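You operate a simulated robot arm through the tools that you are given. There is no shell and no other tool. Be economical: measure what you need, move in short steps, check, and stop when the job is done.

You are at the controls of a simulated two-armed robot. One attempt, no reset.

TASK
Put the pink sponge from the left end of the front desk in the middle blue file tray and the blue sponge on the customer side of counter 21. Take the red coin roll from the left end of the front desk and put it on the red card. Put one of the toner bottles from the left end of the front desk on the top of the ledger cupboard. Switch the small note counter switch on. Put the jasmine tea bag from the customer side of counter 23 on the teller side of counter 24 and the black tea bag on the counter end. Put one of the brown coin rolls from the customer side of counter 23 on the teller side of counter 24. Put the scrubbing brush on top of the papers on the ledge of the tall cupboard. Put three of the transfer holders from the customer side of counter 21 on the top of the tall desk. Do these in any order. Set down upright: toner bottle, transfer holder.

Only the result counts: the job must be done as asked and must still hold three seconds after the hand-in. Knocking over, shifting, dropping, spilling or breaking anything else fails it.

THE ROBOT
Two 6-joint arms with two-finger parallel grippers on one trunk, on a base that drives. Base frame: it is fixed to the floor where the robot stands at the start and does not move with it; the origin is under the middle of the robot, x ahead of it, y to its left, z up. Lengths are in m, angles in rad, forces in N, time in s.
The left shoulder is at the start at [0.06, 0.187, 0.847], the right one opposite. With the tool pointing down near the work surface each hand reaches from about 0.24 to 0.62 m from the robot's upright axis, wherever it stands, measured 20 degrees to its own side. Places, roughly: brown coin roll [4.75, -0.25, 0.75]; counter end [4.6, 3.6, 0.8]; customer side of counter 21 [4.6, -2.8, 0.8]; middle blue file tray (25x30 cm) [-3.4, -0.3, 0.78]; papers (22x30x5 cm) [0, -4.6, 0.8]; red card [1, -0.75, 0.75]; red coin roll [1, 0, 0.75]; scrubbing brush (17x7x9 cm) [-2.3, -4.7, 0.8]; small note counter switch [3.8, 1, 0.8]; sponge [0.75, -0.5, 0.75]; tea bag [4.75, 0, 0.75]; teller side of counter 24 [4, 1.6, 0.8]; toner bottle [1, -1, 0.75]; top of the ledger cupboard [-3.5, -2.4, 0.8]; top of the tall desk [7.8, -3.6, 1]; transfer holder [4.5, -2.75, 0.75]. Payload 1.57 kg a hand.
Tool frame (each hand has its own): the origin (TCP) lies between the finger pads and is the grasp point; the fingertips stand 0.03 m ahead of it; z points along the fingers, y is the line along which they close. Largest opening 0.11 m; finger width 0.024, thickness 0.012; the body of the gripper, 0.048 by 0.112 m, starts 0.078 m behind the TCP.
Orientation is that of the tool frame in the base frame, as a unit quaternion [w, x, y, z]. With the fingers straight down and closing along the base's y, the tool's x points along the base's -x, its y along +y and its z along -z.

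THE INTERFACE
- The arms move only by the tool play_rows. It takes "left_commands", "right_commands" or both (then of equal length, played together; a hand with none holds still); each is a list of rows, each a list of 7 numbers: the finger opening in m, from 0 to 0.11, then the shift along the tool's x, y, z in m, then the turn, a rotation vector about the tool's x, y, z in rad. In form: [[gripper, x, y, z, ax, ay, az], ...]. A call has 1 to 12 rows; each row is the pose to reach, as a shift and turn from the pose commanded when the call began, along the tool's axes at that moment. Rows are played at 5 a second. More than 0.05 m and 0.15 rad between two rows, or a gripper value outside its range, and nothing of the call is played. Where a pose cannot be reached the arm comes as near as it can. A force on the tool above 40 N (or 10 N above the force at the start of the call, whichever is more), or a blocked arm, ends the call early, and 0.2 s more pass. The fingers move at their own pace (about 0.153 m/s each) and stop on an object; they squeeze with about 26 N. The grip force told is the motor's: it shows also when the fingers shut on nothing. Time passes only in rows, and 0.2 s behind the last, so rows that repeat a pose let the fingers close. The reply holds the time, the measured pose of the TCP, the force on the tool along the base axes, the opening and the grip force, in the units named above and with some noise, with the torque about the TCP (base axes, N m) and any sound that the robot's microphone picked up.
- Cameras (640 x 400 px; columns grow to the right, rows downward): "scene" is now at [0.0349, -0.0196, 1.4014]; the picture's right is [-0.28, -0.96, 0.00], its down [-0.63, 0.18, -0.75] and it looks along [0.72, -0.21, -0.66] (base axes); focal length 266 px, centre (320, 200). "left" rides on the left gripper at [0.07, -0.016, -0.141] in its tool frame; the picture's right is [0.23, 0.97, 0.00], its down [-0.86, 0.20, -0.48] and it looks along [-0.47, 0.11, 0.88] (tool axes); focal length 222 px, centre (320, 200). "right" rides on the right gripper at [0.07, 0.016, -0.141] in its tool frame; the picture's right is [-0.23, 0.97, 0.00], its down [-0.86, -0.20, -0.48] and it looks along [-0.47, -0.11, 0.88] (tool axes); focal length 222 px, centre (320, 200). There is no depth. A picture from a camera that has moved, and an enlarged one, comes with that camera's place and axes in the base frame and with its lens. The place of the scene camera against the robot may be out by one fixed shift of up to 0.018 m in any direction.
- grab_frame(camera): a new picture of that camera. The clock stands still meanwhile.
- raise_lower(by): slides the trunk up (or, below 0, down) by that many m; the arms and the scene camera ride with it, the base frame stays. It gives what a move gives, with no picture.
- steer(legs): drives the robot by 1 to 6 legs, each [ahead, left, turn to the left] in m, m and rad, along the robot's own axes; the way and the turn of a leg run together, so that a leg with both is an arc; at most 1.5 m and 3.142 rad a leg. The arms and the cameras ride along, it lands a little off, and it stops where it bumps. It gives what a move gives.
- pan_tilt(pan, tilt): turns the head with the scene camera to pan (to the left, within 1.501 rad either way) and tilt (down, from -0.506 to 1.204), counted from straight ahead of the robot. It gives what a move gives.
- zoom(camera, box): a new picture of the part [left, top, right, bottom] of that camera's present view, enlarged. The clock stands still meanwhile.
- close_job(): hands the job in; it is judged then, once.

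Go step by step. Nothing tells you exact positions but the pictures and the camera data: compare them with the known pose of the tool, close in by small moves and look again before you grip or let go. The budget is 556 turns and 364 pictures, counting those below and the enlarged ones. Unless the task says otherwise, let go and move clear before handing in.

The tools are called as name(argument=value, ...) on one line, values as JSON. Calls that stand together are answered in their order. play_rows: Moves the arms, as the interface text tells. Its arguments: {"type":"object","properties":{"left_commands":{"type":"array","items":{"type":"array","items":{"type":"number"}}},"right_commands":{"type":"array","items":{"type":"array","items":{"type":"number"}}}},"required":[]} The other tools are called the same way: raise_lower (by) slides the trunk up or down; steer (legs) drives the base; pan_tilt (pan, tilt) turns the head that bears the scene camera; grab_frame (camera) takes a picture; zoom (camera, box) takes an enlarged picture of a part of a camera's view; close_job () hands the job in.

At the start:

```text
clock: 0.0
left_ee_pos: [0.4034, -0.0491, 1.0335]
left_tool_rot: [0.001, 0.0, 1.0, 0.0]
left_contact_force: [0.0, -0.5, -0.4]
left_torque: [-0.01, -0.01, 0.03]
left_width: 0.11
left_grip_force: 0.1
right_ee_pos: [0.3233, -0.361, 1.0142]
right_tool_rot: [0.0, 0.0, 1.0, -0.001]
right_contact_force: [-0.2, 0.9, 0.9]
right_torque: [0.03, -0.03, 0.01]
right_width: 0.11
right_grip_force: 0.2
trunk travel left (down, up): [-0.475, 0.515]
robot x, y, heading: [-0.0019, 0.0008, -0.0]
head pan, tilt: [-0.283, 0.719]
```

scene: 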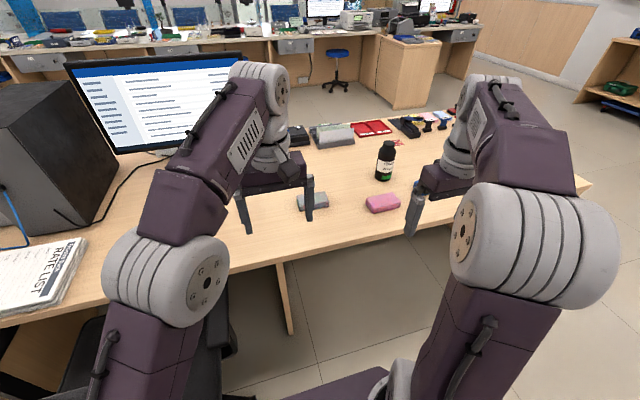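
right: 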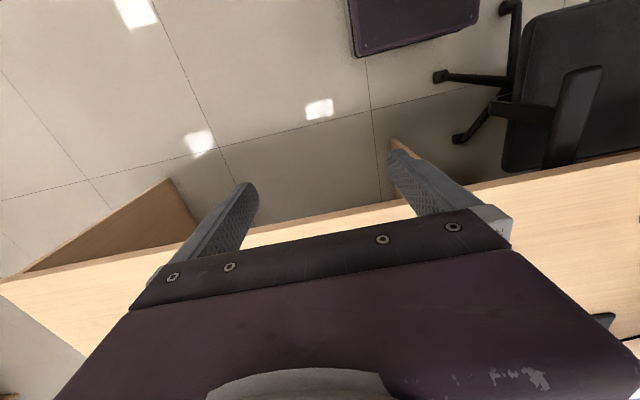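
left: 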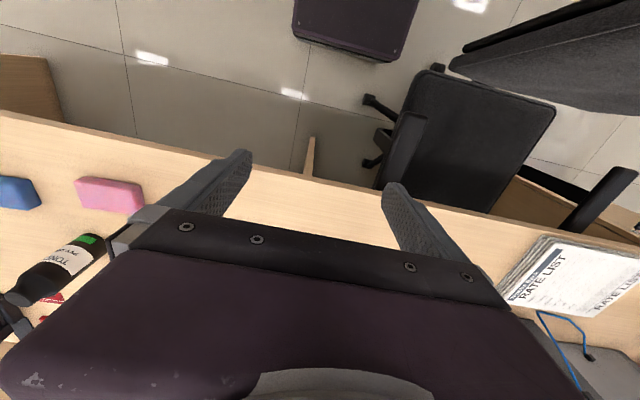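

I see the front desk ahead with sponges, a toner bottle, coin rolls and cards. I'll look closer before moving.

zoom(camera="scene", box=[220, 80, 480, 240])

pan_tilt(pan=-0.7, tilt=0.6)

grab_frame(camera="scene")

```text
2.46 times, centred on (350, 160) of scene
camera zoom: at [0.0349, -0.0196, 1.4014], right [-0.28, -0.96, 0.0], down [-0.63, 0.18, -0.75], along [0.72, -0.21, -0.66], focal length 654 px, centre (246, 298)
```

zoom: 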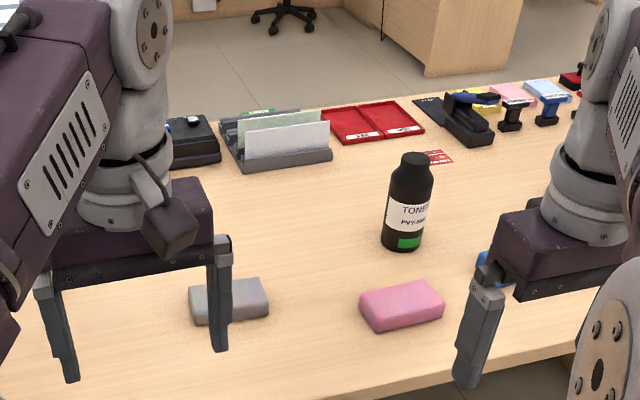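

```text
clock: 0.9
left_ee_pos: [0.4025, -0.0486, 1.0331]
left_tool_rot: [0.0, 0.0, 1.0, 0.0]
left_contact_force: [0.1, -0.4, 1.1]
left_torque: [-0.01, 0.04, -0.02]
left_width: 0.11
left_grip_force: 0.0
right_ee_pos: [0.3216, -0.3614, 1.0132]
right_tool_rot: [-0.001, 0.0, 1.0, 0.0]
right_contact_force: [-0.1, 0.1, 0.1]
right_torque: [0.01, 0.01, 0.01]
right_width: 0.1099
right_grip_force: 0.1
trunk travel left (down, up): [-0.475, 0.515]
robot x, y, heading: [-0.0001, 0.0004, -0.002]
head pan, tilt: [-0.7, 0.6]
```

```text
359 pictures are left
camera scene: at [0.0217, -0.0529, 1.4116], right [-0.64, -0.77, 0.0], down [-0.43, 0.36, -0.82], along [0.63, -0.53, -0.57], focal length 266 px, centre (320, 200)
```

scene: 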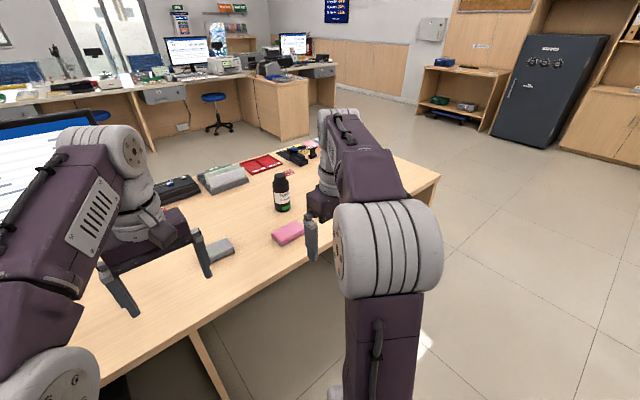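

pan_tilt(pan=-1.5, tilt=0.5)

grab_frame(camera="scene")

pan_tilt(pan=1.3, tilt=0.6)

grab_frame(camera="scene")

```text
clock: 2.0
left_ee_pos: [0.4039, -0.0497, 1.0333]
left_tool_rot: [0.0, 0.0, 1.0, 0.0]
left_contact_force: [0.1, -1.1, 0.6]
left_torque: [0.01, -0.02, -0.01]
left_width: 0.1102
left_grip_force: 0.0
right_ee_pos: [0.3222, -0.3614, 1.0139]
right_tool_rot: [0.0, 0.0, 1.0, 0.0]
right_contact_force: [0.8, -0.1, 0.1]
right_torque: [0.01, 0.04, 0.0]
right_width: 0.1098
right_grip_force: 0.0
trunk travel left (down, up): [-0.475, 0.515]
robot x, y, heading: [0.0, 0.0035, -0.001]
head pan, tilt: [-1.499, 0.499]
```

```text
358 pictures are left
camera scene: at [-0.0393, -0.0869, 1.4207], right [-1.0, -0.07, 0.0], down [-0.03, 0.48, -0.88], along [0.06, -0.88, -0.48], focal length 266 px, centre (320, 200)
```

scene: 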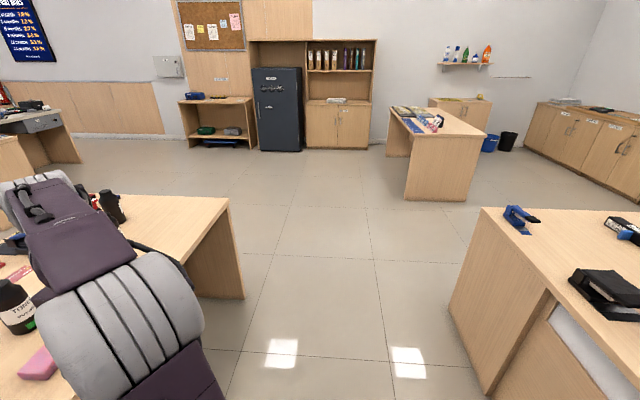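

```text
clock: 4.5
left_ee_pos: [0.4031, -0.0506, 1.0319]
left_tool_rot: [0.0, 0.0, 1.0, -0.001]
left_contact_force: [-0.4, 0.0, -0.7]
left_torque: [0.0, 0.02, -0.01]
left_width: 0.1101
left_grip_force: 0.0
right_ee_pos: [0.3244, -0.3617, 1.0133]
right_tool_rot: [-0.001, 0.0, 1.0, 0.0]
right_contact_force: [1.4, 0.0, 0.1]
right_torque: [0.02, -0.02, -0.02]
right_width: 0.1099
right_grip_force: 0.0
trunk travel left (down, up): [-0.475, 0.515]
robot x, y, heading: [0.0023, 0.0001, -0.002]
head pan, tilt: [1.3, 0.6]
```

```text
357 pictures are left
camera scene: at [-0.0223, 0.0891, 1.4116], right [0.96, -0.27, 0.0], down [-0.15, -0.54, -0.83], along [0.22, 0.8, -0.56], focal length 266 px, centre (320, 200)
```

scene: 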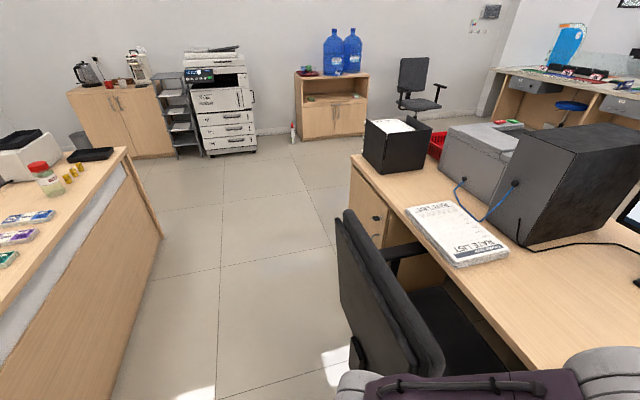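

steer(legs=[[-0.2, 0, 0], [0, -0.6, 0]])

pan_tilt(pan=0.0, tilt=0.7)

grab_frame(camera="scene")

grab_frame(camera="left")

grab_frame(camera="right")

```text
clock: 9.1
left_ee_pos: [0.2013, -0.655, 1.0331]
left_tool_rot: [0.0, -0.001, 1.0, -0.001]
left_contact_force: [0.9, 0.3, 0.4]
left_torque: [0.0, -0.02, -0.03]
left_width: 0.1099
left_grip_force: 0.1
right_ee_pos: [0.1212, -0.9677, 1.0134]
right_tool_rot: [0.0, -0.001, 1.0, 0.0]
right_contact_force: [0.1, -0.7, 0.2]
right_torque: [0.01, 0.0, -0.01]
right_width: 0.11
right_grip_force: 0.1
trunk travel left (down, up): [-0.475, 0.515]
robot x, y, heading: [-0.2, -0.6064, 0.003]
head pan, tilt: [1.3, 0.6]
```

```text
clock: 10.6
left_ee_pos: [0.2016, -0.6557, 1.0332]
left_tool_rot: [0.0, 0.0, 1.0, 0.0]
left_contact_force: [0.5, 0.6, -0.2]
left_torque: [-0.03, -0.02, 0.01]
left_width: 0.11
left_grip_force: 0.1
right_ee_pos: [0.1213, -0.9685, 1.0143]
right_tool_rot: [0.0, -0.001, 1.0, 0.0]
right_contact_force: [-1.3, 0.6, -0.6]
right_torque: [0.0, 0.01, -0.02]
right_width: 0.1098
right_grip_force: 0.1
trunk travel left (down, up): [-0.475, 0.515]
robot x, y, heading: [-0.203, -0.6076, 0.003]
head pan, tilt: [0.0, 0.7]
```

```text
356 pictures are left
camera scene: at [-0.1628, -0.6023, 1.403], right [0.0, -1.0, 0.0], down [-0.64, 0.0, -0.76], along [0.76, 0.0, -0.64], focal length 266 px, centre (320, 200)
```

scene: 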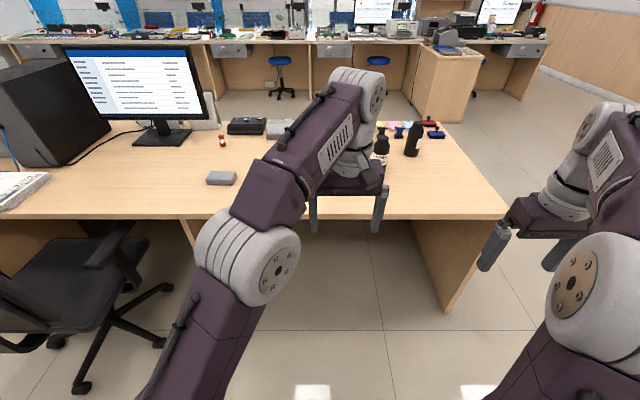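

```text
355 pictures are left
camera left: at [0.1329, -0.6719, 1.1736], right [-0.23, 0.97, 0.0], down [0.85, 0.2, 0.48], along [0.47, 0.11, -0.88], focal length 222 px, centre (320, 200)
```

left: 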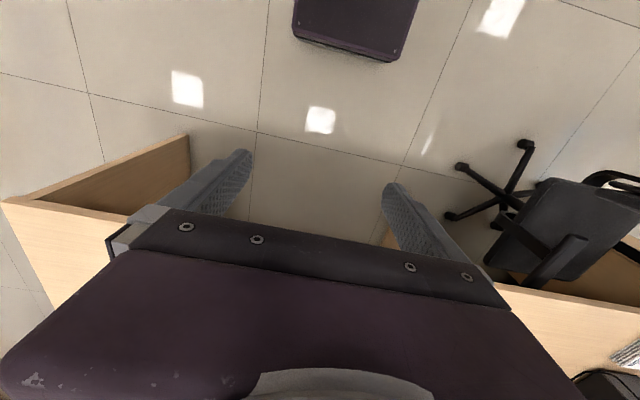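

```text
354 pictures are left
camera right: at [0.0497, -0.9519, 1.1548], right [0.23, 0.97, 0.0], down [0.86, -0.2, 0.48], along [0.47, -0.11, -0.88], focal length 222 px, centre (320, 200)
```

right: 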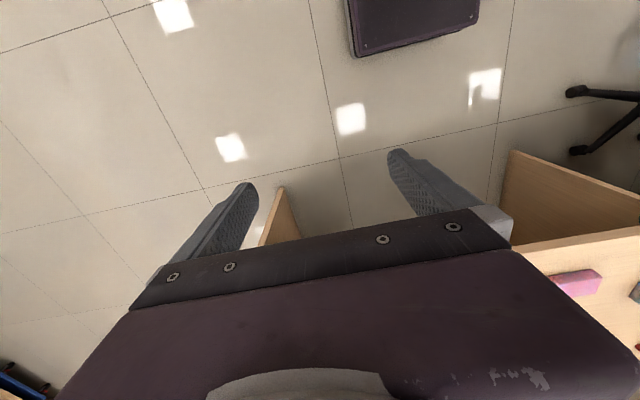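

play_rows(left_commands=[[0.11, 0.01, 0.05, -0.01, 0, 0, 0], [0.11, 0.02, 0.1, -0.02, 0, 0, 0], [0.11, 0.03, 0.15, -0.03, 0, 0, 0], [0.11, 0.04, 0.2, -0.04, 0, 0, 0], [0.11, 0.05, 0.245, -0.05, 0, 0, 0], [0.11, 0.06, 0.29, -0.06, 0, 0, 0]])

grab_frame(camera="scene")

zoom(camera="scene", box=[200, 80, 500, 260])

```text
refused: row 1 steps farther than a row can; nothing moved
```

```text
353 pictures are left
camera scene: at [-0.1628, -0.6023, 1.403], right [0.0, -1.0, 0.0], down [-0.64, 0.0, -0.76], along [0.76, 0.0, -0.64], focal length 266 px, centre (320, 200)
```

scene: 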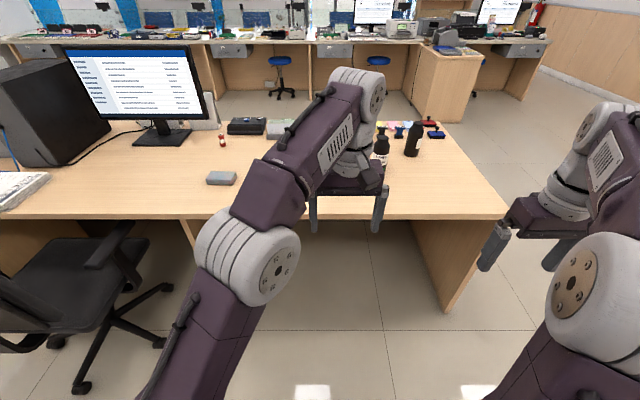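

```text
2.13 times, centred on (350, 170) of scene
camera zoom: at [-0.1628, -0.6023, 1.403], right [0.0, -1.0, 0.0], down [-0.64, 0.0, -0.76], along [0.76, 0.0, -0.64], focal length 566 px, centre (256, 264)
```

zoom: 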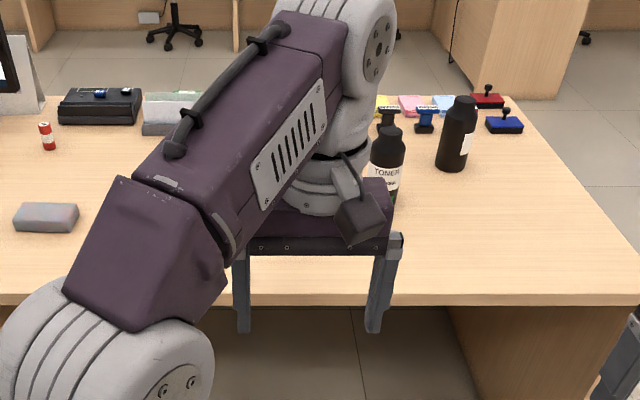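

play_rows(left_commands=[[0.11, 0.008, 0.045, -0.01, 0, 0, 0], [0.11, 0.016, 0.09, -0.02, 0, 0, 0], [0.11, 0.024, 0.135, -0.03, 0, 0, 0], [0.11, 0.032, 0.18, -0.04, 0, 0, 0], [0.11, 0.04, 0.225, -0.05, 0, 0, 0], [0.11, 0.048, 0.27, -0.06, 0, 0, 0]])

zoom(camera="scene", box=[200, 80, 500, 260])

```text
clock: 12.0
left_ee_pos: [0.1536, -0.3838, 1.0929]
left_tool_rot: [0.0, 0.0, 1.0, -0.001]
left_contact_force: [0.1, 0.7, 0.2]
left_torque: [-0.02, 0.01, 0.03]
left_width: 0.1099
left_grip_force: 0.0
right_ee_pos: [0.1213, -0.9665, 1.014]
right_tool_rot: [0.0, 0.0, 1.0, -0.001]
right_contact_force: [-0.9, -0.4, 1.0]
right_torque: [-0.04, 0.02, -0.04]
right_width: 0.1098
right_grip_force: 0.1
trunk travel left (down, up): [-0.475, 0.515]
robot x, y, heading: [-0.1978, -0.6081, 0.002]
head pan, tilt: [0.0, 0.7]
```

```text
2.13 times, centred on (350, 170) of scene
camera zoom: at [-0.1631, -0.601, 1.403], right [0.0, -1.0, 0.0], down [-0.64, 0.0, -0.77], along [0.77, 0.0, -0.64], focal length 566 px, centre (256, 264)
```

zoom: 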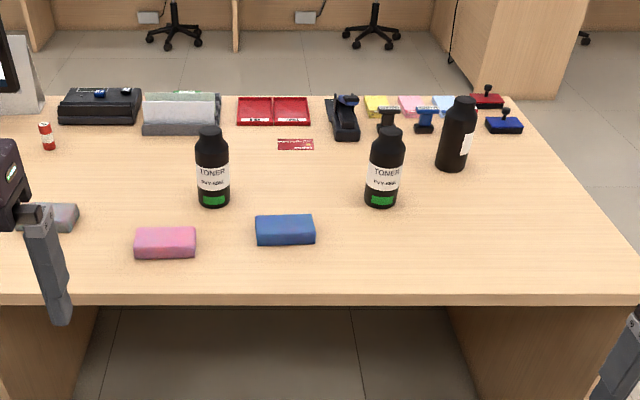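

pan_tilt(pan=0, tilt=1.2)

steer(legs=[[0.4, -0.04, 0]])

grab_frame(camera="scene")

grab_frame(camera="right")

grab_frame(camera="left")

```text
clock: 12.9
left_ee_pos: [0.1539, -0.3863, 1.0917]
left_tool_rot: [0.0, -0.001, 1.0, 0.0]
left_contact_force: [-0.6, 0.5, -0.1]
left_torque: [-0.04, -0.04, -0.02]
left_width: 0.1101
left_grip_force: 0.1
right_ee_pos: [0.12, -0.9669, 1.0134]
right_tool_rot: [0.0, -0.001, 1.0, 0.0]
right_contact_force: [-0.2, 0.6, 0.3]
right_torque: [0.04, 0.01, -0.01]
right_width: 0.1102
right_grip_force: 0.1
trunk travel left (down, up): [-0.475, 0.515]
robot x, y, heading: [-0.201, -0.6067, 0.002]
head pan, tilt: [0.0, 1.201]
```

```text
clock: 15.4
left_ee_pos: [0.5529, -0.4236, 1.0921]
left_tool_rot: [0.0, -0.003, 1.0, 0.0]
left_contact_force: [0.8, -0.5, 1.2]
left_torque: [0.02, 0.04, 0.03]
left_width: 0.11
left_grip_force: 0.1
right_ee_pos: [0.5224, -1.0053, 1.013]
right_tool_rot: [0.0, -0.002, 1.0, 0.0]
right_contact_force: [0.8, -0.3, 0.9]
right_torque: [-0.03, -0.01, 0.0]
right_width: 0.1098
right_grip_force: 0.1
trunk travel left (down, up): [-0.475, 0.515]
robot x, y, heading: [0.1955, -0.6436, 0.003]
head pan, tilt: [0.0, 1.201]
```

```text
350 pictures are left
camera scene: at [0.2082, -0.6413, 1.367], right [0.01, -1.0, 0.0], down [-0.93, 0.0, -0.36], along [0.36, 0.0, -0.93], focal length 266 px, centre (320, 200)
```

scene: 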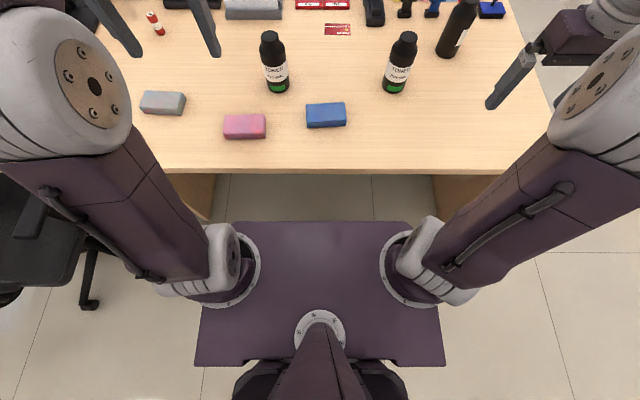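

```text
349 pictures are left
camera right: at [0.4511, -0.9896, 1.1547], right [0.22, 0.97, 0.0], down [0.86, -0.2, 0.48], along [0.47, -0.11, -0.88], focal length 222 px, centre (320, 200)
```

right: 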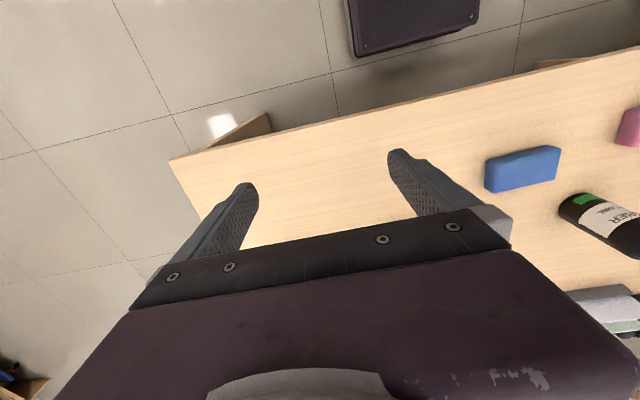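

```text
348 pictures are left
camera left: at [0.484, -0.4399, 1.2331], right [-0.23, 0.97, 0.0], down [0.85, 0.2, 0.48], along [0.47, 0.11, -0.88], focal length 222 px, centre (320, 200)
```

left: 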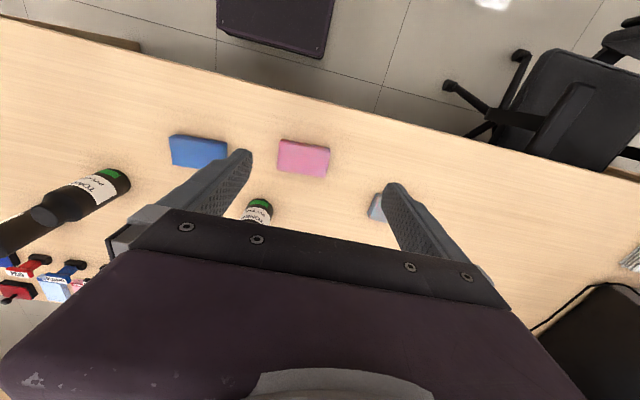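

steer(legs=[[0.08, 0, 0]])

play_rows(left_commands=[[0.11, 0, 0, 0.02, 0, 0, 0.143], [0.11, 0, 0, 0.04, 0, 0, 0.286], [0.11, 0, 0, 0.06, 0, 0, 0.428], [0.11, 0, 0, 0.06, 0, 0, 0.571], [0.11, 0, 0, 0.06, 0, 0, 0.714], [0.11, 0, 0, 0.06, 0, 0, 0.857], [0.11, 0, 0, 0.06, 0, 0, 1.0], [0.11, 0, 0, 0.06, 0, 0, 1.142], [0.11, 0, 0, 0.06, 0, 0, 1.285], [0.11, 0, 0, 0.06, 0, 0, 1.428], [0.11, 0, 0, 0.06, 0, 0, 1.571]])

grab_frame(camera="left")

grab_frame(camera="scene")

```text
clock: 16.5
left_ee_pos: [0.6328, -0.4238, 1.0911]
left_tool_rot: [-0.002, -0.002, 1.0, 0.0]
left_contact_force: [0.4, 0.4, 0.1]
left_torque: [-0.01, 0.04, -0.02]
left_width: 0.1099
left_grip_force: 0.1
right_ee_pos: [0.6024, -1.0065, 1.0125]
right_tool_rot: [-0.001, -0.001, 1.0, 0.0]
right_contact_force: [-0.1, 0.5, 0.2]
right_torque: [0.01, 0.04, -0.02]
right_width: 0.1102
right_grip_force: 0.0
trunk travel left (down, up): [-0.475, 0.515]
robot x, y, heading: [0.2787, -0.6429, 0.006]
head pan, tilt: [0.0, 1.201]
```

```text
clock: 18.9
left_ee_pos: [0.6317, -0.4233, 1.0329]
left_tool_rot: [0.001, 0.706, 0.708, 0.0]
left_contact_force: [0.0, 0.4, -0.3]
left_torque: [0.01, -0.01, 0.01]
left_width: 0.1101
left_grip_force: 0.0
right_ee_pos: [0.6012, -1.0064, 1.0132]
right_tool_rot: [0.0, -0.002, 1.0, -0.001]
right_contact_force: [0.6, -0.3, 0.9]
right_torque: [-0.03, -0.01, -0.04]
right_width: 0.11
right_grip_force: 0.0
trunk travel left (down, up): [-0.475, 0.515]
robot x, y, heading: [0.2757, -0.6464, 0.007]
head pan, tilt: [0.0, 1.201]
```

```text
347 pictures are left
camera left: at [0.6172, -0.3542, 1.1728], right [0.97, 0.23, 0.0], down [0.2, -0.85, 0.48], along [0.11, -0.47, -0.88], focal length 222 px, centre (320, 200)
```

left: 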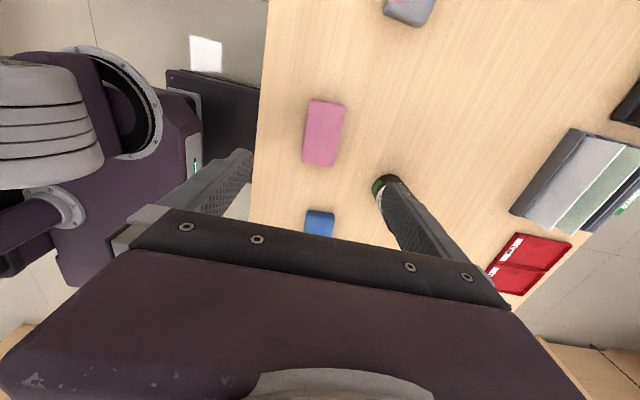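

```text
346 pictures are left
camera scene: at [0.2877, -0.6409, 1.367], right [0.0, -1.0, 0.0], down [-0.93, 0.0, -0.36], along [0.36, 0.0, -0.93], focal length 266 px, centre (320, 200)
```

scene: 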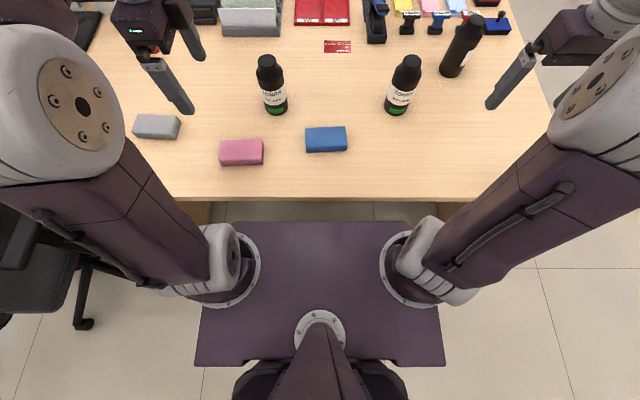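

play_rows(left_commands=[[0.11, -0.015, 0.008, 0.045, 0, 0, 0], [0.11, -0.015, 0.008, 0.09, 0, 0, 0], [0.11, -0.015, 0.008, 0.135, 0, 0, 0], [0.11, -0.015, 0.008, 0.18, 0, 0, 0], [0.11, -0.015, 0.008, 0.2, 0, 0, 0]], right_commands=[[0.11, -0.03, 0.02, 0, 0, 0, 0], [0.11, -0.06, 0.04, 0, 0, 0, 0], [0.11, -0.09, 0.06, 0, 0, 0, 0], [0.11, -0.12, 0.08, 0, 0, 0, 0], [0.11, -0.15, 0.1, 0, 0, 0, 0]])

grab_frame(camera="left")

grab_frame(camera="scene")

grab_frame(camera="right")

```text
clock: 20.1
left_ee_pos: [0.641, -0.4379, 0.8314]
left_tool_rot: [-0.001, 0.706, 0.708, 0.0]
left_contact_force: [0.4, 0.2, 0.1]
left_torque: [0.02, 0.0, -0.02]
left_width: 0.1098
left_grip_force: 0.1
right_ee_pos: [0.7523, -0.9057, 1.0113]
right_tool_rot: [-0.001, -0.002, 1.0, 0.0]
right_contact_force: [0.3, 0.1, -0.8]
right_torque: [0.0, 0.0, -0.02]
right_width: 0.1099
right_grip_force: 0.0
trunk travel left (down, up): [-0.475, 0.515]
robot x, y, heading: [0.2793, -0.6437, 0.004]
head pan, tilt: [0.0, 1.201]
```

```text
345 pictures are left
camera left: at [0.626, -0.3676, 0.9725], right [0.97, 0.23, 0.0], down [0.2, -0.85, 0.48], along [0.11, -0.47, -0.88], focal length 222 px, centre (320, 200)
```

left: 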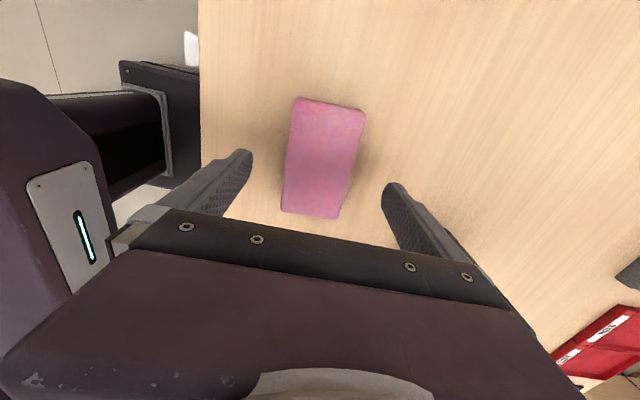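

```text
344 pictures are left
camera scene: at [0.2894, -0.6404, 1.367], right [0.0, -1.0, 0.0], down [-0.93, 0.0, -0.36], along [0.36, 0.0, -0.93], focal length 266 px, centre (320, 200)
```

scene: 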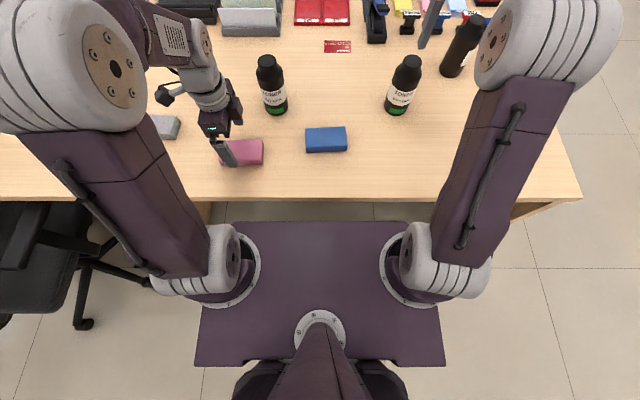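

```text
343 pictures are left
camera right: at [0.6813, -0.8889, 1.1519], right [0.22, 0.97, 0.0], down [0.86, -0.2, 0.48], along [0.46, -0.11, -0.88], focal length 222 px, centre (320, 200)
```

right: 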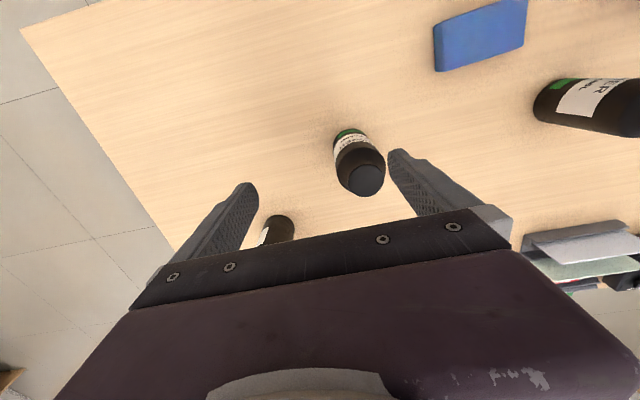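

play_rows(left_commands=[[0.11, 0.005, 0, 0.025, 0, 0, 0], [0.11, 0.005, 0, 0.046, 0, 0, 0], [0.0, 0.005, 0, 0.046, 0, 0, 0], [0.0, 0.005, 0, 0.046, 0, 0, 0], [0.0, 0.005, 0, 0.046, 0, 0, 0]], right_commands=[[0.11, -0.02, 0.02, 0.0, 0, 0, 0], [0.11, -0.05, 0.045, 0.0, 0, 0, 0], [0.11, -0.05, 0.048, 0.03, 0, 0, 0], [0.11, -0.05, 0.048, 0.05, 0, 0, 0], [0.11, -0.05, 0.048, 0.05, 0, 0, 0]])

grab_frame(camera="left")

grab_frame(camera="right")

```text
clock: 21.3
left_ee_pos: [0.64, -0.4318, 0.7862]
left_tool_rot: [0.0, 0.706, 0.708, 0.0]
left_contact_force: [0.5, 0.1, -0.6]
left_torque: [0.0, 0.0, 0.01]
left_width: 0.0633
left_grip_force: 25.9
right_ee_pos: [0.8002, -0.8566, 0.9626]
right_tool_rot: [0.0, -0.001, 1.0, 0.0]
right_contact_force: [-0.3, -0.9, -0.5]
right_torque: [0.01, 0.0, -0.01]
right_width: 0.1097
right_grip_force: 0.0
right hand out of reach, approached as far as the arm can: row 2
trunk travel left (down, up): [-0.475, 0.515]
robot x, y, heading: [0.2818, -0.6447, 0.0]
head pan, tilt: [0.0, 1.201]
```

```text
342 pictures are left
camera left: at [0.6238, -0.3627, 0.9273], right [0.97, 0.23, 0.0], down [0.2, -0.85, 0.48], along [0.11, -0.47, -0.88], focal length 222 px, centre (320, 200)
```

left: 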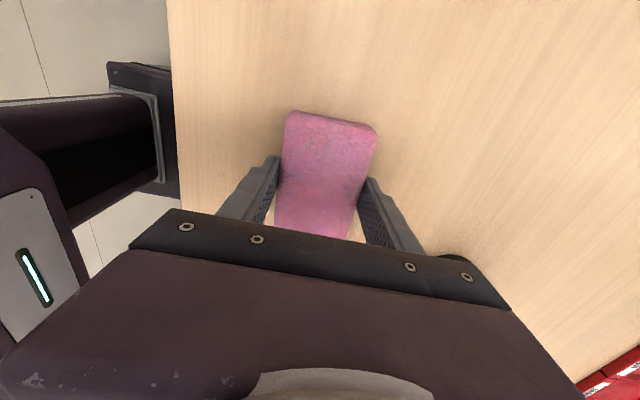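

```text
341 pictures are left
camera right: at [0.7292, -0.8409, 1.1045], right [0.22, 0.97, 0.0], down [0.86, -0.2, 0.48], along [0.47, -0.11, -0.88], focal length 222 px, centre (320, 200)
```

right: 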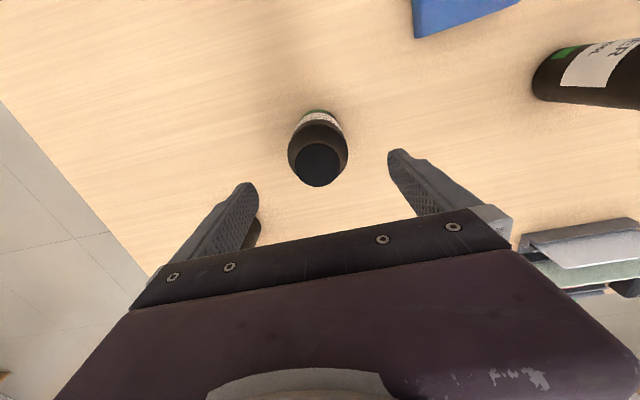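

play_rows(left_commands=[[0.0, 0, 0, -0.04, 0, 0, 0], [0.0, 0, 0, -0.08, 0, 0, 0], [0.0, 0, 0, -0.12, 0, 0, 0], [0.0, 0, 0, -0.16, 0, 0, 0]], right_commands=[[0.11, 0, -0.001, 0.03, 0, 0, 0], [0.11, 0, -0.001, 0.06, 0, 0, 0], [0.11, 0, -0.001, 0.09, 0, 0, 0], [0.11, 0, -0.001, 0.112, 0, 0, 0]])

grab_frame(camera="right")

grab_frame(camera="scene")

```text
clock: 22.3
left_ee_pos: [0.6397, -0.4328, 0.945]
left_tool_rot: [0.0, 0.706, 0.709, 0.0]
left_contact_force: [-0.8, 0.1, -0.8]
left_torque: [0.02, -0.02, 0.01]
left_width: 0.0631
left_grip_force: 26.0
right_ee_pos: [0.801, -0.8578, 0.8508]
right_tool_rot: [0.0, -0.002, 1.0, 0.0]
right_contact_force: [-0.1, -0.4, -0.2]
right_torque: [0.01, 0.0, -0.01]
right_width: 0.1102
right_grip_force: 0.1
trunk travel left (down, up): [-0.475, 0.515]
robot x, y, heading: [0.2788, -0.6446, -0.001]
head pan, tilt: [0.0, 1.201]
```

```text
340 pictures are left
camera right: at [0.73, -0.8422, 0.9917], right [0.22, 0.97, 0.0], down [0.86, -0.2, 0.48], along [0.47, -0.11, -0.88], focal length 222 px, centre (320, 200)
```

right: 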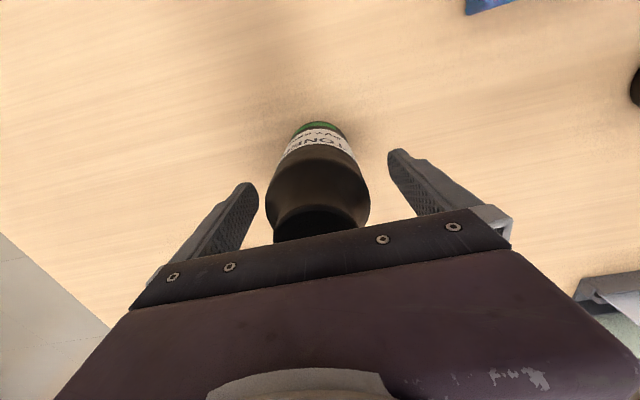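

```text
339 pictures are left
camera scene: at [0.2878, -0.6409, 1.367], right [0.0, -1.0, 0.0], down [-0.93, 0.0, -0.36], along [0.36, 0.0, -0.93], focal length 266 px, centre (320, 200)
```

scene: 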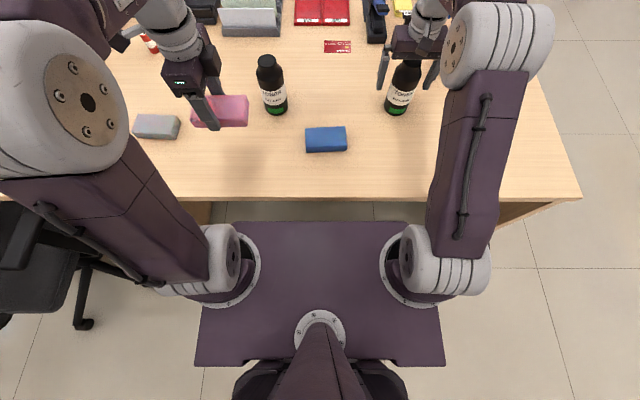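

play_rows(right_commands=[[0.11, 0, 0, 0.013, 0, 0, 0], [0.0, 0, 0, 0.013, 0, 0, 0], [0.0, 0, 0, 0.013, 0, 0, 0], [0.0, 0, 0, 0.013, 0, 0, 0]])

grab_frame(camera="right")

```text
clock: 23.3
left_ee_pos: [0.6397, -0.4338, 0.9458]
left_tool_rot: [0.0, 0.706, 0.708, 0.0]
left_contact_force: [0.5, -0.3, -0.5]
left_torque: [0.01, 0.0, 0.01]
left_width: 0.0629
left_grip_force: 26.0
right_ee_pos: [0.8015, -0.8573, 0.8376]
right_tool_rot: [0.0, -0.001, 1.0, 0.0]
right_contact_force: [1.7, 0.2, -0.3]
right_torque: [0.02, -0.16, -0.05]
right_width: 0.0651
right_grip_force: 25.9
trunk travel left (down, up): [-0.475, 0.515]
robot x, y, heading: [0.2772, -0.6456, -0.001]
head pan, tilt: [0.0, 1.201]
```

```text
338 pictures are left
camera right: at [0.7293, -0.8418, 0.9793], right [0.22, 0.97, 0.0], down [0.86, -0.2, 0.48], along [0.47, -0.11, -0.88], focal length 222 px, centre (320, 200)
```

right: 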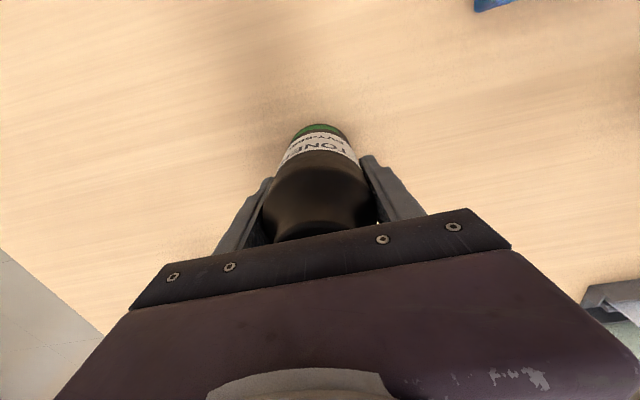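

play_rows(right_commands=[[0.0, 0, 0, -0.04, 0, 0, 0], [0.0, 0, 0, -0.08, 0, 0, 0], [0.0, 0, 0, -0.12, 0, 0, 0], [0.0, 0.04, 0, -0.13, 0, 0, 0], [0.0, 0.08, 0, -0.14, 0, 0, 0], [0.0, 0.12, 0, -0.15, 0, 0, 0], [0.0, 0.16, 0, -0.15, 0, 0, 0], [0.0, 0.2, 0, -0.15, 0, 0, 0]])

steer(legs=[[-0.48, 0, 0], [0, -1.4, 0]])

pan_tilt(pan=-1.5, tilt=0.5)

grab_frame(camera="scene")

```text
clock: 25.1
left_ee_pos: [0.638, -0.433, 0.9461]
left_tool_rot: [0.0, 0.706, 0.708, 0.001]
left_contact_force: [0.9, -1.0, -0.2]
left_torque: [0.03, -0.02, -0.02]
left_width: 0.0629
left_grip_force: 26.3
right_ee_pos: [0.5985, -0.8581, 0.9895]
right_tool_rot: [0.001, -0.001, 1.0, 0.001]
right_contact_force: [0.0, -0.3, -3.4]
right_torque: [-0.03, -0.03, 0.0]
right_width: 0.0649
right_grip_force: 25.8
trunk travel left (down, up): [-0.475, 0.515]
robot x, y, heading: [0.2812, -0.6467, 0.005]
head pan, tilt: [0.0, 1.201]
```

```text
clock: 34.5
left_ee_pos: [0.1726, -1.8363, 0.9449]
left_tool_rot: [0.0, 0.704, 0.71, 0.001]
left_contact_force: [0.3, 0.4, 0.0]
left_torque: [0.0, 0.01, 0.02]
left_width: 0.0628
left_grip_force: 25.5
right_ee_pos: [0.1345, -2.263, 0.9889]
right_tool_rot: [0.0, -0.004, 1.0, 0.0]
right_contact_force: [0.5, 0.3, -4.0]
right_torque: [0.01, -0.02, 0.03]
right_width: 0.0649
right_grip_force: 25.5
trunk travel left (down, up): [-0.475, 0.515]
robot x, y, heading: [-0.1858, -2.0495, 0.009]
head pan, tilt: [0.0, 1.201]
```

```text
clock: 36.1
left_ee_pos: [0.1722, -1.8367, 0.9455]
left_tool_rot: [0.0, 0.704, 0.71, -0.001]
left_contact_force: [0.3, -0.3, 0.1]
left_torque: [0.0, -0.01, 0.0]
left_width: 0.0627
left_grip_force: 26.2
right_ee_pos: [0.1356, -2.2614, 0.9886]
right_tool_rot: [0.0, -0.004, 1.0, 0.0]
right_contact_force: [-0.6, -0.5, -2.8]
right_torque: [-0.04, 0.0, 0.01]
right_width: 0.0652
right_grip_force: 26.0
trunk travel left (down, up): [-0.475, 0.515]
robot x, y, heading: [-0.1882, -2.0525, 0.007]
head pan, tilt: [-1.499, 0.499]
```

```text
337 pictures are left
camera scene: at [-0.2263, -2.1379, 1.4207], right [-1.0, -0.08, 0.0], down [-0.04, 0.48, -0.88], along [0.07, -0.87, -0.48], focal length 266 px, centre (320, 200)
```

scene: 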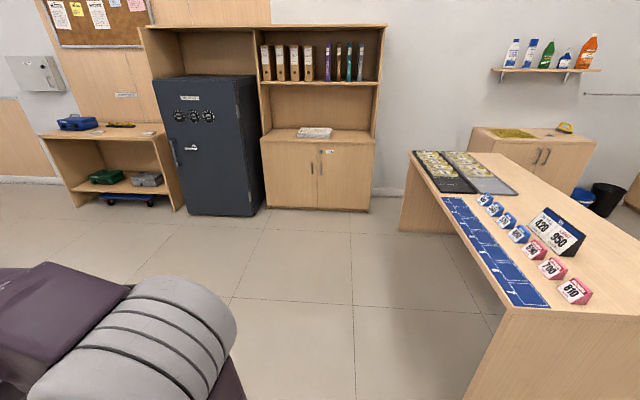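

steer(legs=[[0, 0, 3.13]])

pan_tilt(pan=0.0, tilt=0.4)

grab_frame(camera="scene")

```text
clock: 43.9
left_ee_pos: [-0.5458, -2.2687, 0.9446]
left_tool_rot: [0.0, 0.715, -0.699, -0.001]
left_contact_force: [0.3, -0.1, -0.3]
left_torque: [0.0, 0.01, 0.04]
left_width: 0.0629
left_grip_force: 25.7
right_ee_pos: [-0.5132, -1.8424, 0.9888]
right_tool_rot: [-0.001, 1.0, 0.011, 0.0]
right_contact_force: [-0.1, -0.3, -3.2]
right_torque: [0.0, 0.04, -0.03]
right_width: 0.0651
right_grip_force: 26.3
trunk travel left (down, up): [-0.475, 0.515]
robot x, y, heading: [-0.1833, -2.0506, -3.12]
head pan, tilt: [-1.499, 0.499]
```

```text
clock: 45.5
left_ee_pos: [-0.5467, -2.2703, 0.9451]
left_tool_rot: [0.0, 0.714, -0.7, 0.0]
left_contact_force: [0.1, -0.4, -0.2]
left_torque: [0.02, -0.04, -0.02]
left_width: 0.063
left_grip_force: 26.1
right_ee_pos: [-0.5137, -1.8422, 0.9889]
right_tool_rot: [0.001, 1.0, 0.011, -0.001]
right_contact_force: [-1.0, -0.5, -2.9]
right_torque: [0.0, -0.04, -0.03]
right_width: 0.0649
right_grip_force: 25.6
trunk travel left (down, up): [-0.475, 0.515]
robot x, y, heading: [-0.1869, -2.0521, -3.121]
head pan, tilt: [0.0, 0.4]
```

```text
336 pictures are left
camera scene: at [-0.2069, -2.047, 1.4298], right [-0.02, 1.0, 0.0], down [0.39, 0.01, -0.92], along [-0.92, -0.02, -0.39], focal length 266 px, centre (320, 200)
```

scene: 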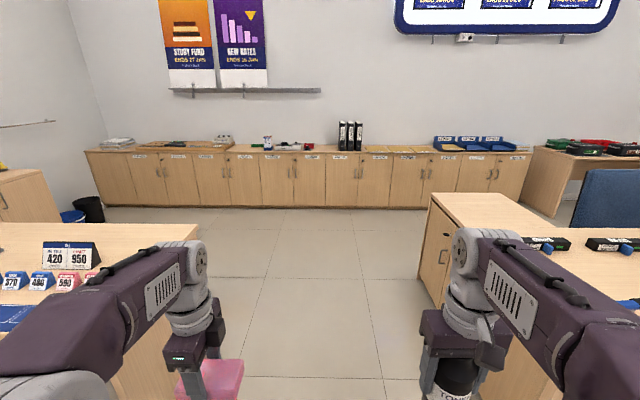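

steer(legs=[[1.4, 0, -0.02], [0.6, 0, 0]])

grab_frame(camera="scene")

zoom(camera="scene", box=[0, 100, 320, 260])

zoom(camera="scene", box=[320, 100, 640, 260])

```text
clock: 55.2
left_ee_pos: [-2.5047, -2.2989, 0.9457]
left_tool_rot: [0.0, 0.713, -0.702, 0.0]
left_contact_force: [0.5, -0.1, -0.8]
left_torque: [-0.01, -0.01, 0.06]
left_width: 0.0627
left_grip_force: 25.3
right_ee_pos: [-2.4689, -1.8737, 0.9893]
right_tool_rot: [0.0, 1.0, 0.008, 0.0]
right_contact_force: [0.4, 0.1, -2.8]
right_torque: [0.0, 0.03, -0.01]
right_width: 0.065
right_grip_force: 26.2
trunk travel left (down, up): [-0.475, 0.515]
robot x, y, heading: [-2.1462, -2.0818, -3.127]
head pan, tilt: [0.0, 0.4]
```

```text
335 pictures are left
camera scene: at [-2.1635, -2.0792, 1.4298], right [-0.01, 1.0, 0.0], down [0.39, 0.01, -0.92], along [-0.92, -0.01, -0.39], focal length 266 px, centre (320, 200)
```

scene: 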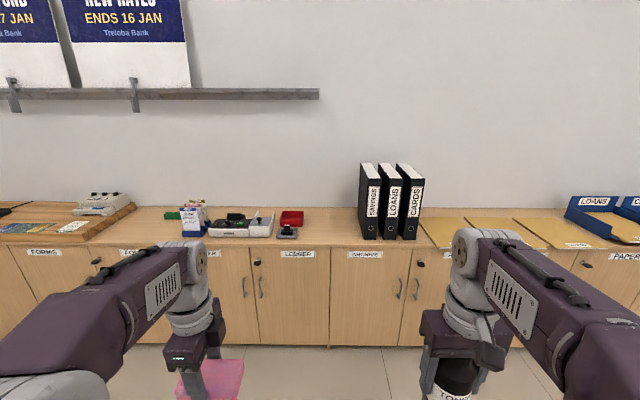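

```text
2.00 times, centred on (160, 180) of scene
camera zoom: at [-2.1635, -2.0792, 1.4298], right [-0.01, 1.0, 0.0], down [0.39, 0.01, -0.92], along [-0.92, -0.01, -0.39], focal length 531 px, centre (640, 240)
```

zoom: 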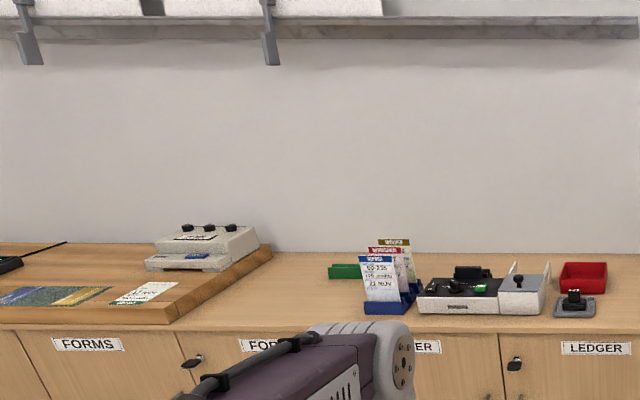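

```text
2.00 times, centred on (480, 180) of scene
camera zoom: at [-2.1635, -2.0792, 1.4298], right [-0.01, 1.0, 0.0], down [0.39, 0.01, -0.92], along [-0.92, -0.01, -0.39], focal length 531 px, centre (0, 240)
```

zoom: 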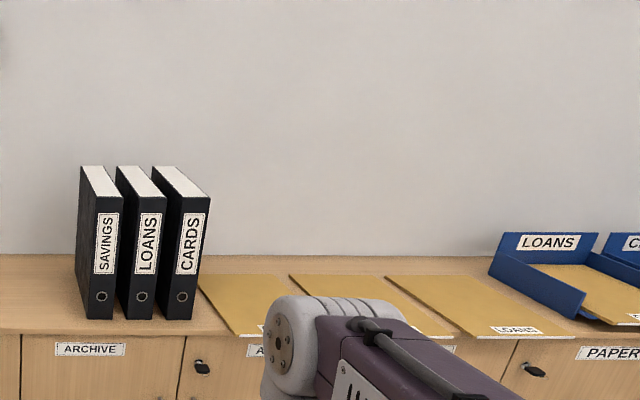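

steer(legs=[[0.5, 0.22, 0]])

pan_tilt(pan=0.0, tilt=0.75)

grab_frame(camera="scene")

grab_frame(camera="right")

```text
clock: 58.4
left_ee_pos: [-2.9994, -2.5224, 0.945]
left_tool_rot: [0.0, 0.712, -0.703, 0.0]
left_contact_force: [0.9, 0.1, -0.9]
left_torque: [0.0, -0.03, 0.0]
left_width: 0.063
left_grip_force: 25.9
right_ee_pos: [-2.9641, -2.0973, 0.989]
right_tool_rot: [0.001, 1.0, 0.007, 0.0]
right_contact_force: [-0.4, 0.6, -2.2]
right_torque: [-0.01, 0.01, 0.0]
right_width: 0.0652
right_grip_force: 26.4
trunk travel left (down, up): [-0.475, 0.515]
robot x, y, heading: [-2.6378, -2.304, -3.13]
head pan, tilt: [0.0, 0.4]
```

```text
clock: 59.2
left_ee_pos: [-2.9993, -2.5227, 0.9467]
left_tool_rot: [-0.001, 0.712, -0.702, 0.0]
left_contact_force: [0.0, -0.1, 0.1]
left_torque: [0.01, 0.02, 0.01]
left_width: 0.0626
left_grip_force: 26.3
right_ee_pos: [-2.9634, -2.0976, 0.9896]
right_tool_rot: [-0.001, 1.0, 0.006, 0.0]
right_contact_force: [0.0, 0.3, -3.5]
right_torque: [0.02, 0.0, -0.01]
right_width: 0.0651
right_grip_force: 26.2
trunk travel left (down, up): [-0.475, 0.515]
robot x, y, heading: [-2.6406, -2.307, -3.126]
head pan, tilt: [0.0, 0.75]
```

```text
332 pictures are left
camera scene: at [-2.6488, -2.3034, 1.3988], right [-0.01, 1.0, 0.0], down [0.68, 0.01, -0.73], along [-0.73, -0.01, -0.68], focal length 266 px, centre (320, 200)
```

scene: 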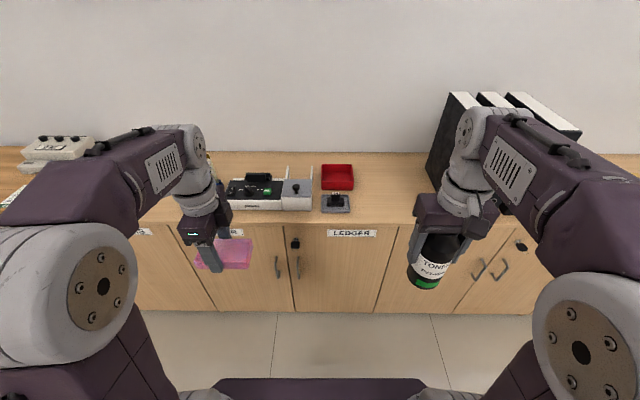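

```text
331 pictures are left
camera right: at [-2.8953, -2.1129, 1.1301], right [-0.21, -0.98, 0.0], down [-0.86, 0.19, 0.48], along [-0.47, 0.1, -0.88], focal length 222 px, centre (320, 200)
```

right: 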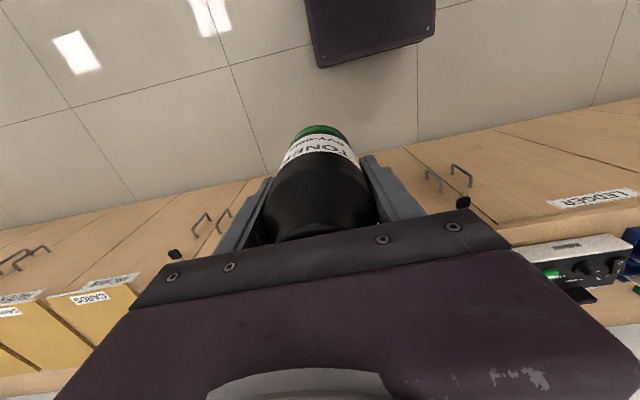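

steer(legs=[[0.1, 0, 0]])

play_rows(right_commands=[[0.0, 0, 0, 0, 0, 0, -0.143], [0.0, 0, 0, 0, 0, 0, -0.286], [0.0, -0.0, 0.0, 0, 0, 0, -0.428], [0.0, -0.02, 0.0, 0, 0, 0, -0.571], [0.0, -0.05, 0.01, 0, 0, 0, -0.714], [0.0, -0.08, 0.015, 0, 0, 0, -0.857], [0.0, -0.11, 0.02, 0, 0, 0, -1.0], [0.0, -0.14, 0.025, 0, 0, 0, -1.142], [0.0, -0.17, 0.025, 0, 0, 0, -1.285], [0.0, -0.2, 0.025, 0, 0, 0, -1.428], [0.0, -0.227, 0.025, 0, 0, 0, -1.571]])

grab_frame(camera="right")

grab_frame(camera="scene")

```text
clock: 60.4
left_ee_pos: [-3.0981, -2.5251, 0.9453]
left_tool_rot: [0.0, 0.712, -0.702, 0.0]
left_contact_force: [0.1, 0.0, 0.3]
left_torque: [0.0, -0.01, 0.03]
left_width: 0.0629
left_grip_force: 25.9
right_ee_pos: [-3.0639, -2.0989, 0.9889]
right_tool_rot: [0.0, 1.0, 0.007, 0.001]
right_contact_force: [0.3, 0.0, -3.1]
right_torque: [0.01, 0.0, -0.01]
right_width: 0.0655
right_grip_force: 25.3
trunk travel left (down, up): [-0.475, 0.515]
robot x, y, heading: [-2.7375, -2.3071, -3.128]
head pan, tilt: [0.0, 0.75]
```

```text
clock: 62.8
left_ee_pos: [-3.098, -2.5243, 0.9453]
left_tool_rot: [0.001, 0.712, -0.702, 0.0]
left_contact_force: [0.6, 0.1, 0.1]
left_torque: [0.01, 0.03, 0.0]
left_width: 0.0629
left_grip_force: 26.1
right_ee_pos: [-3.2666, -2.1266, 0.9769]
right_tool_rot: [0.001, 0.702, 0.713, 0.0]
right_contact_force: [0.0, -0.6, -3.0]
right_torque: [-0.01, 0.0, 0.02]
right_width: 0.0651
right_grip_force: 26.3
right hand out of reach, approached as far as the arm can: row 11
trunk travel left (down, up): [-0.475, 0.515]
robot x, y, heading: [-2.7383, -2.3089, -3.129]
head pan, tilt: [0.0, 0.75]
```

```text
330 pictures are left
camera right: at [-3.2538, -2.0575, 1.118], right [0.98, -0.21, 0.0], down [-0.19, -0.86, 0.48], along [-0.1, -0.47, -0.88], focal length 222 px, centre (320, 200)
```

right: 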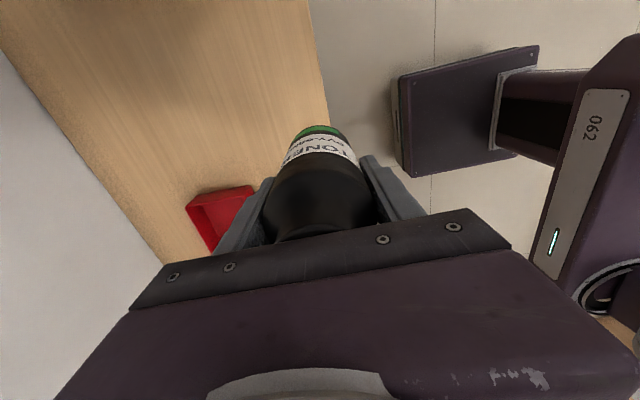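

```text
329 pictures are left
camera scene: at [-2.7472, -2.3047, 1.3988], right [-0.01, 1.0, 0.0], down [0.68, 0.01, -0.73], along [-0.73, -0.01, -0.68], focal length 266 px, centre (320, 200)
```

scene: 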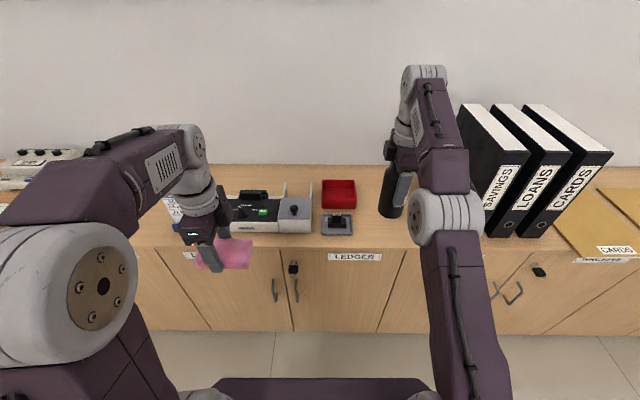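

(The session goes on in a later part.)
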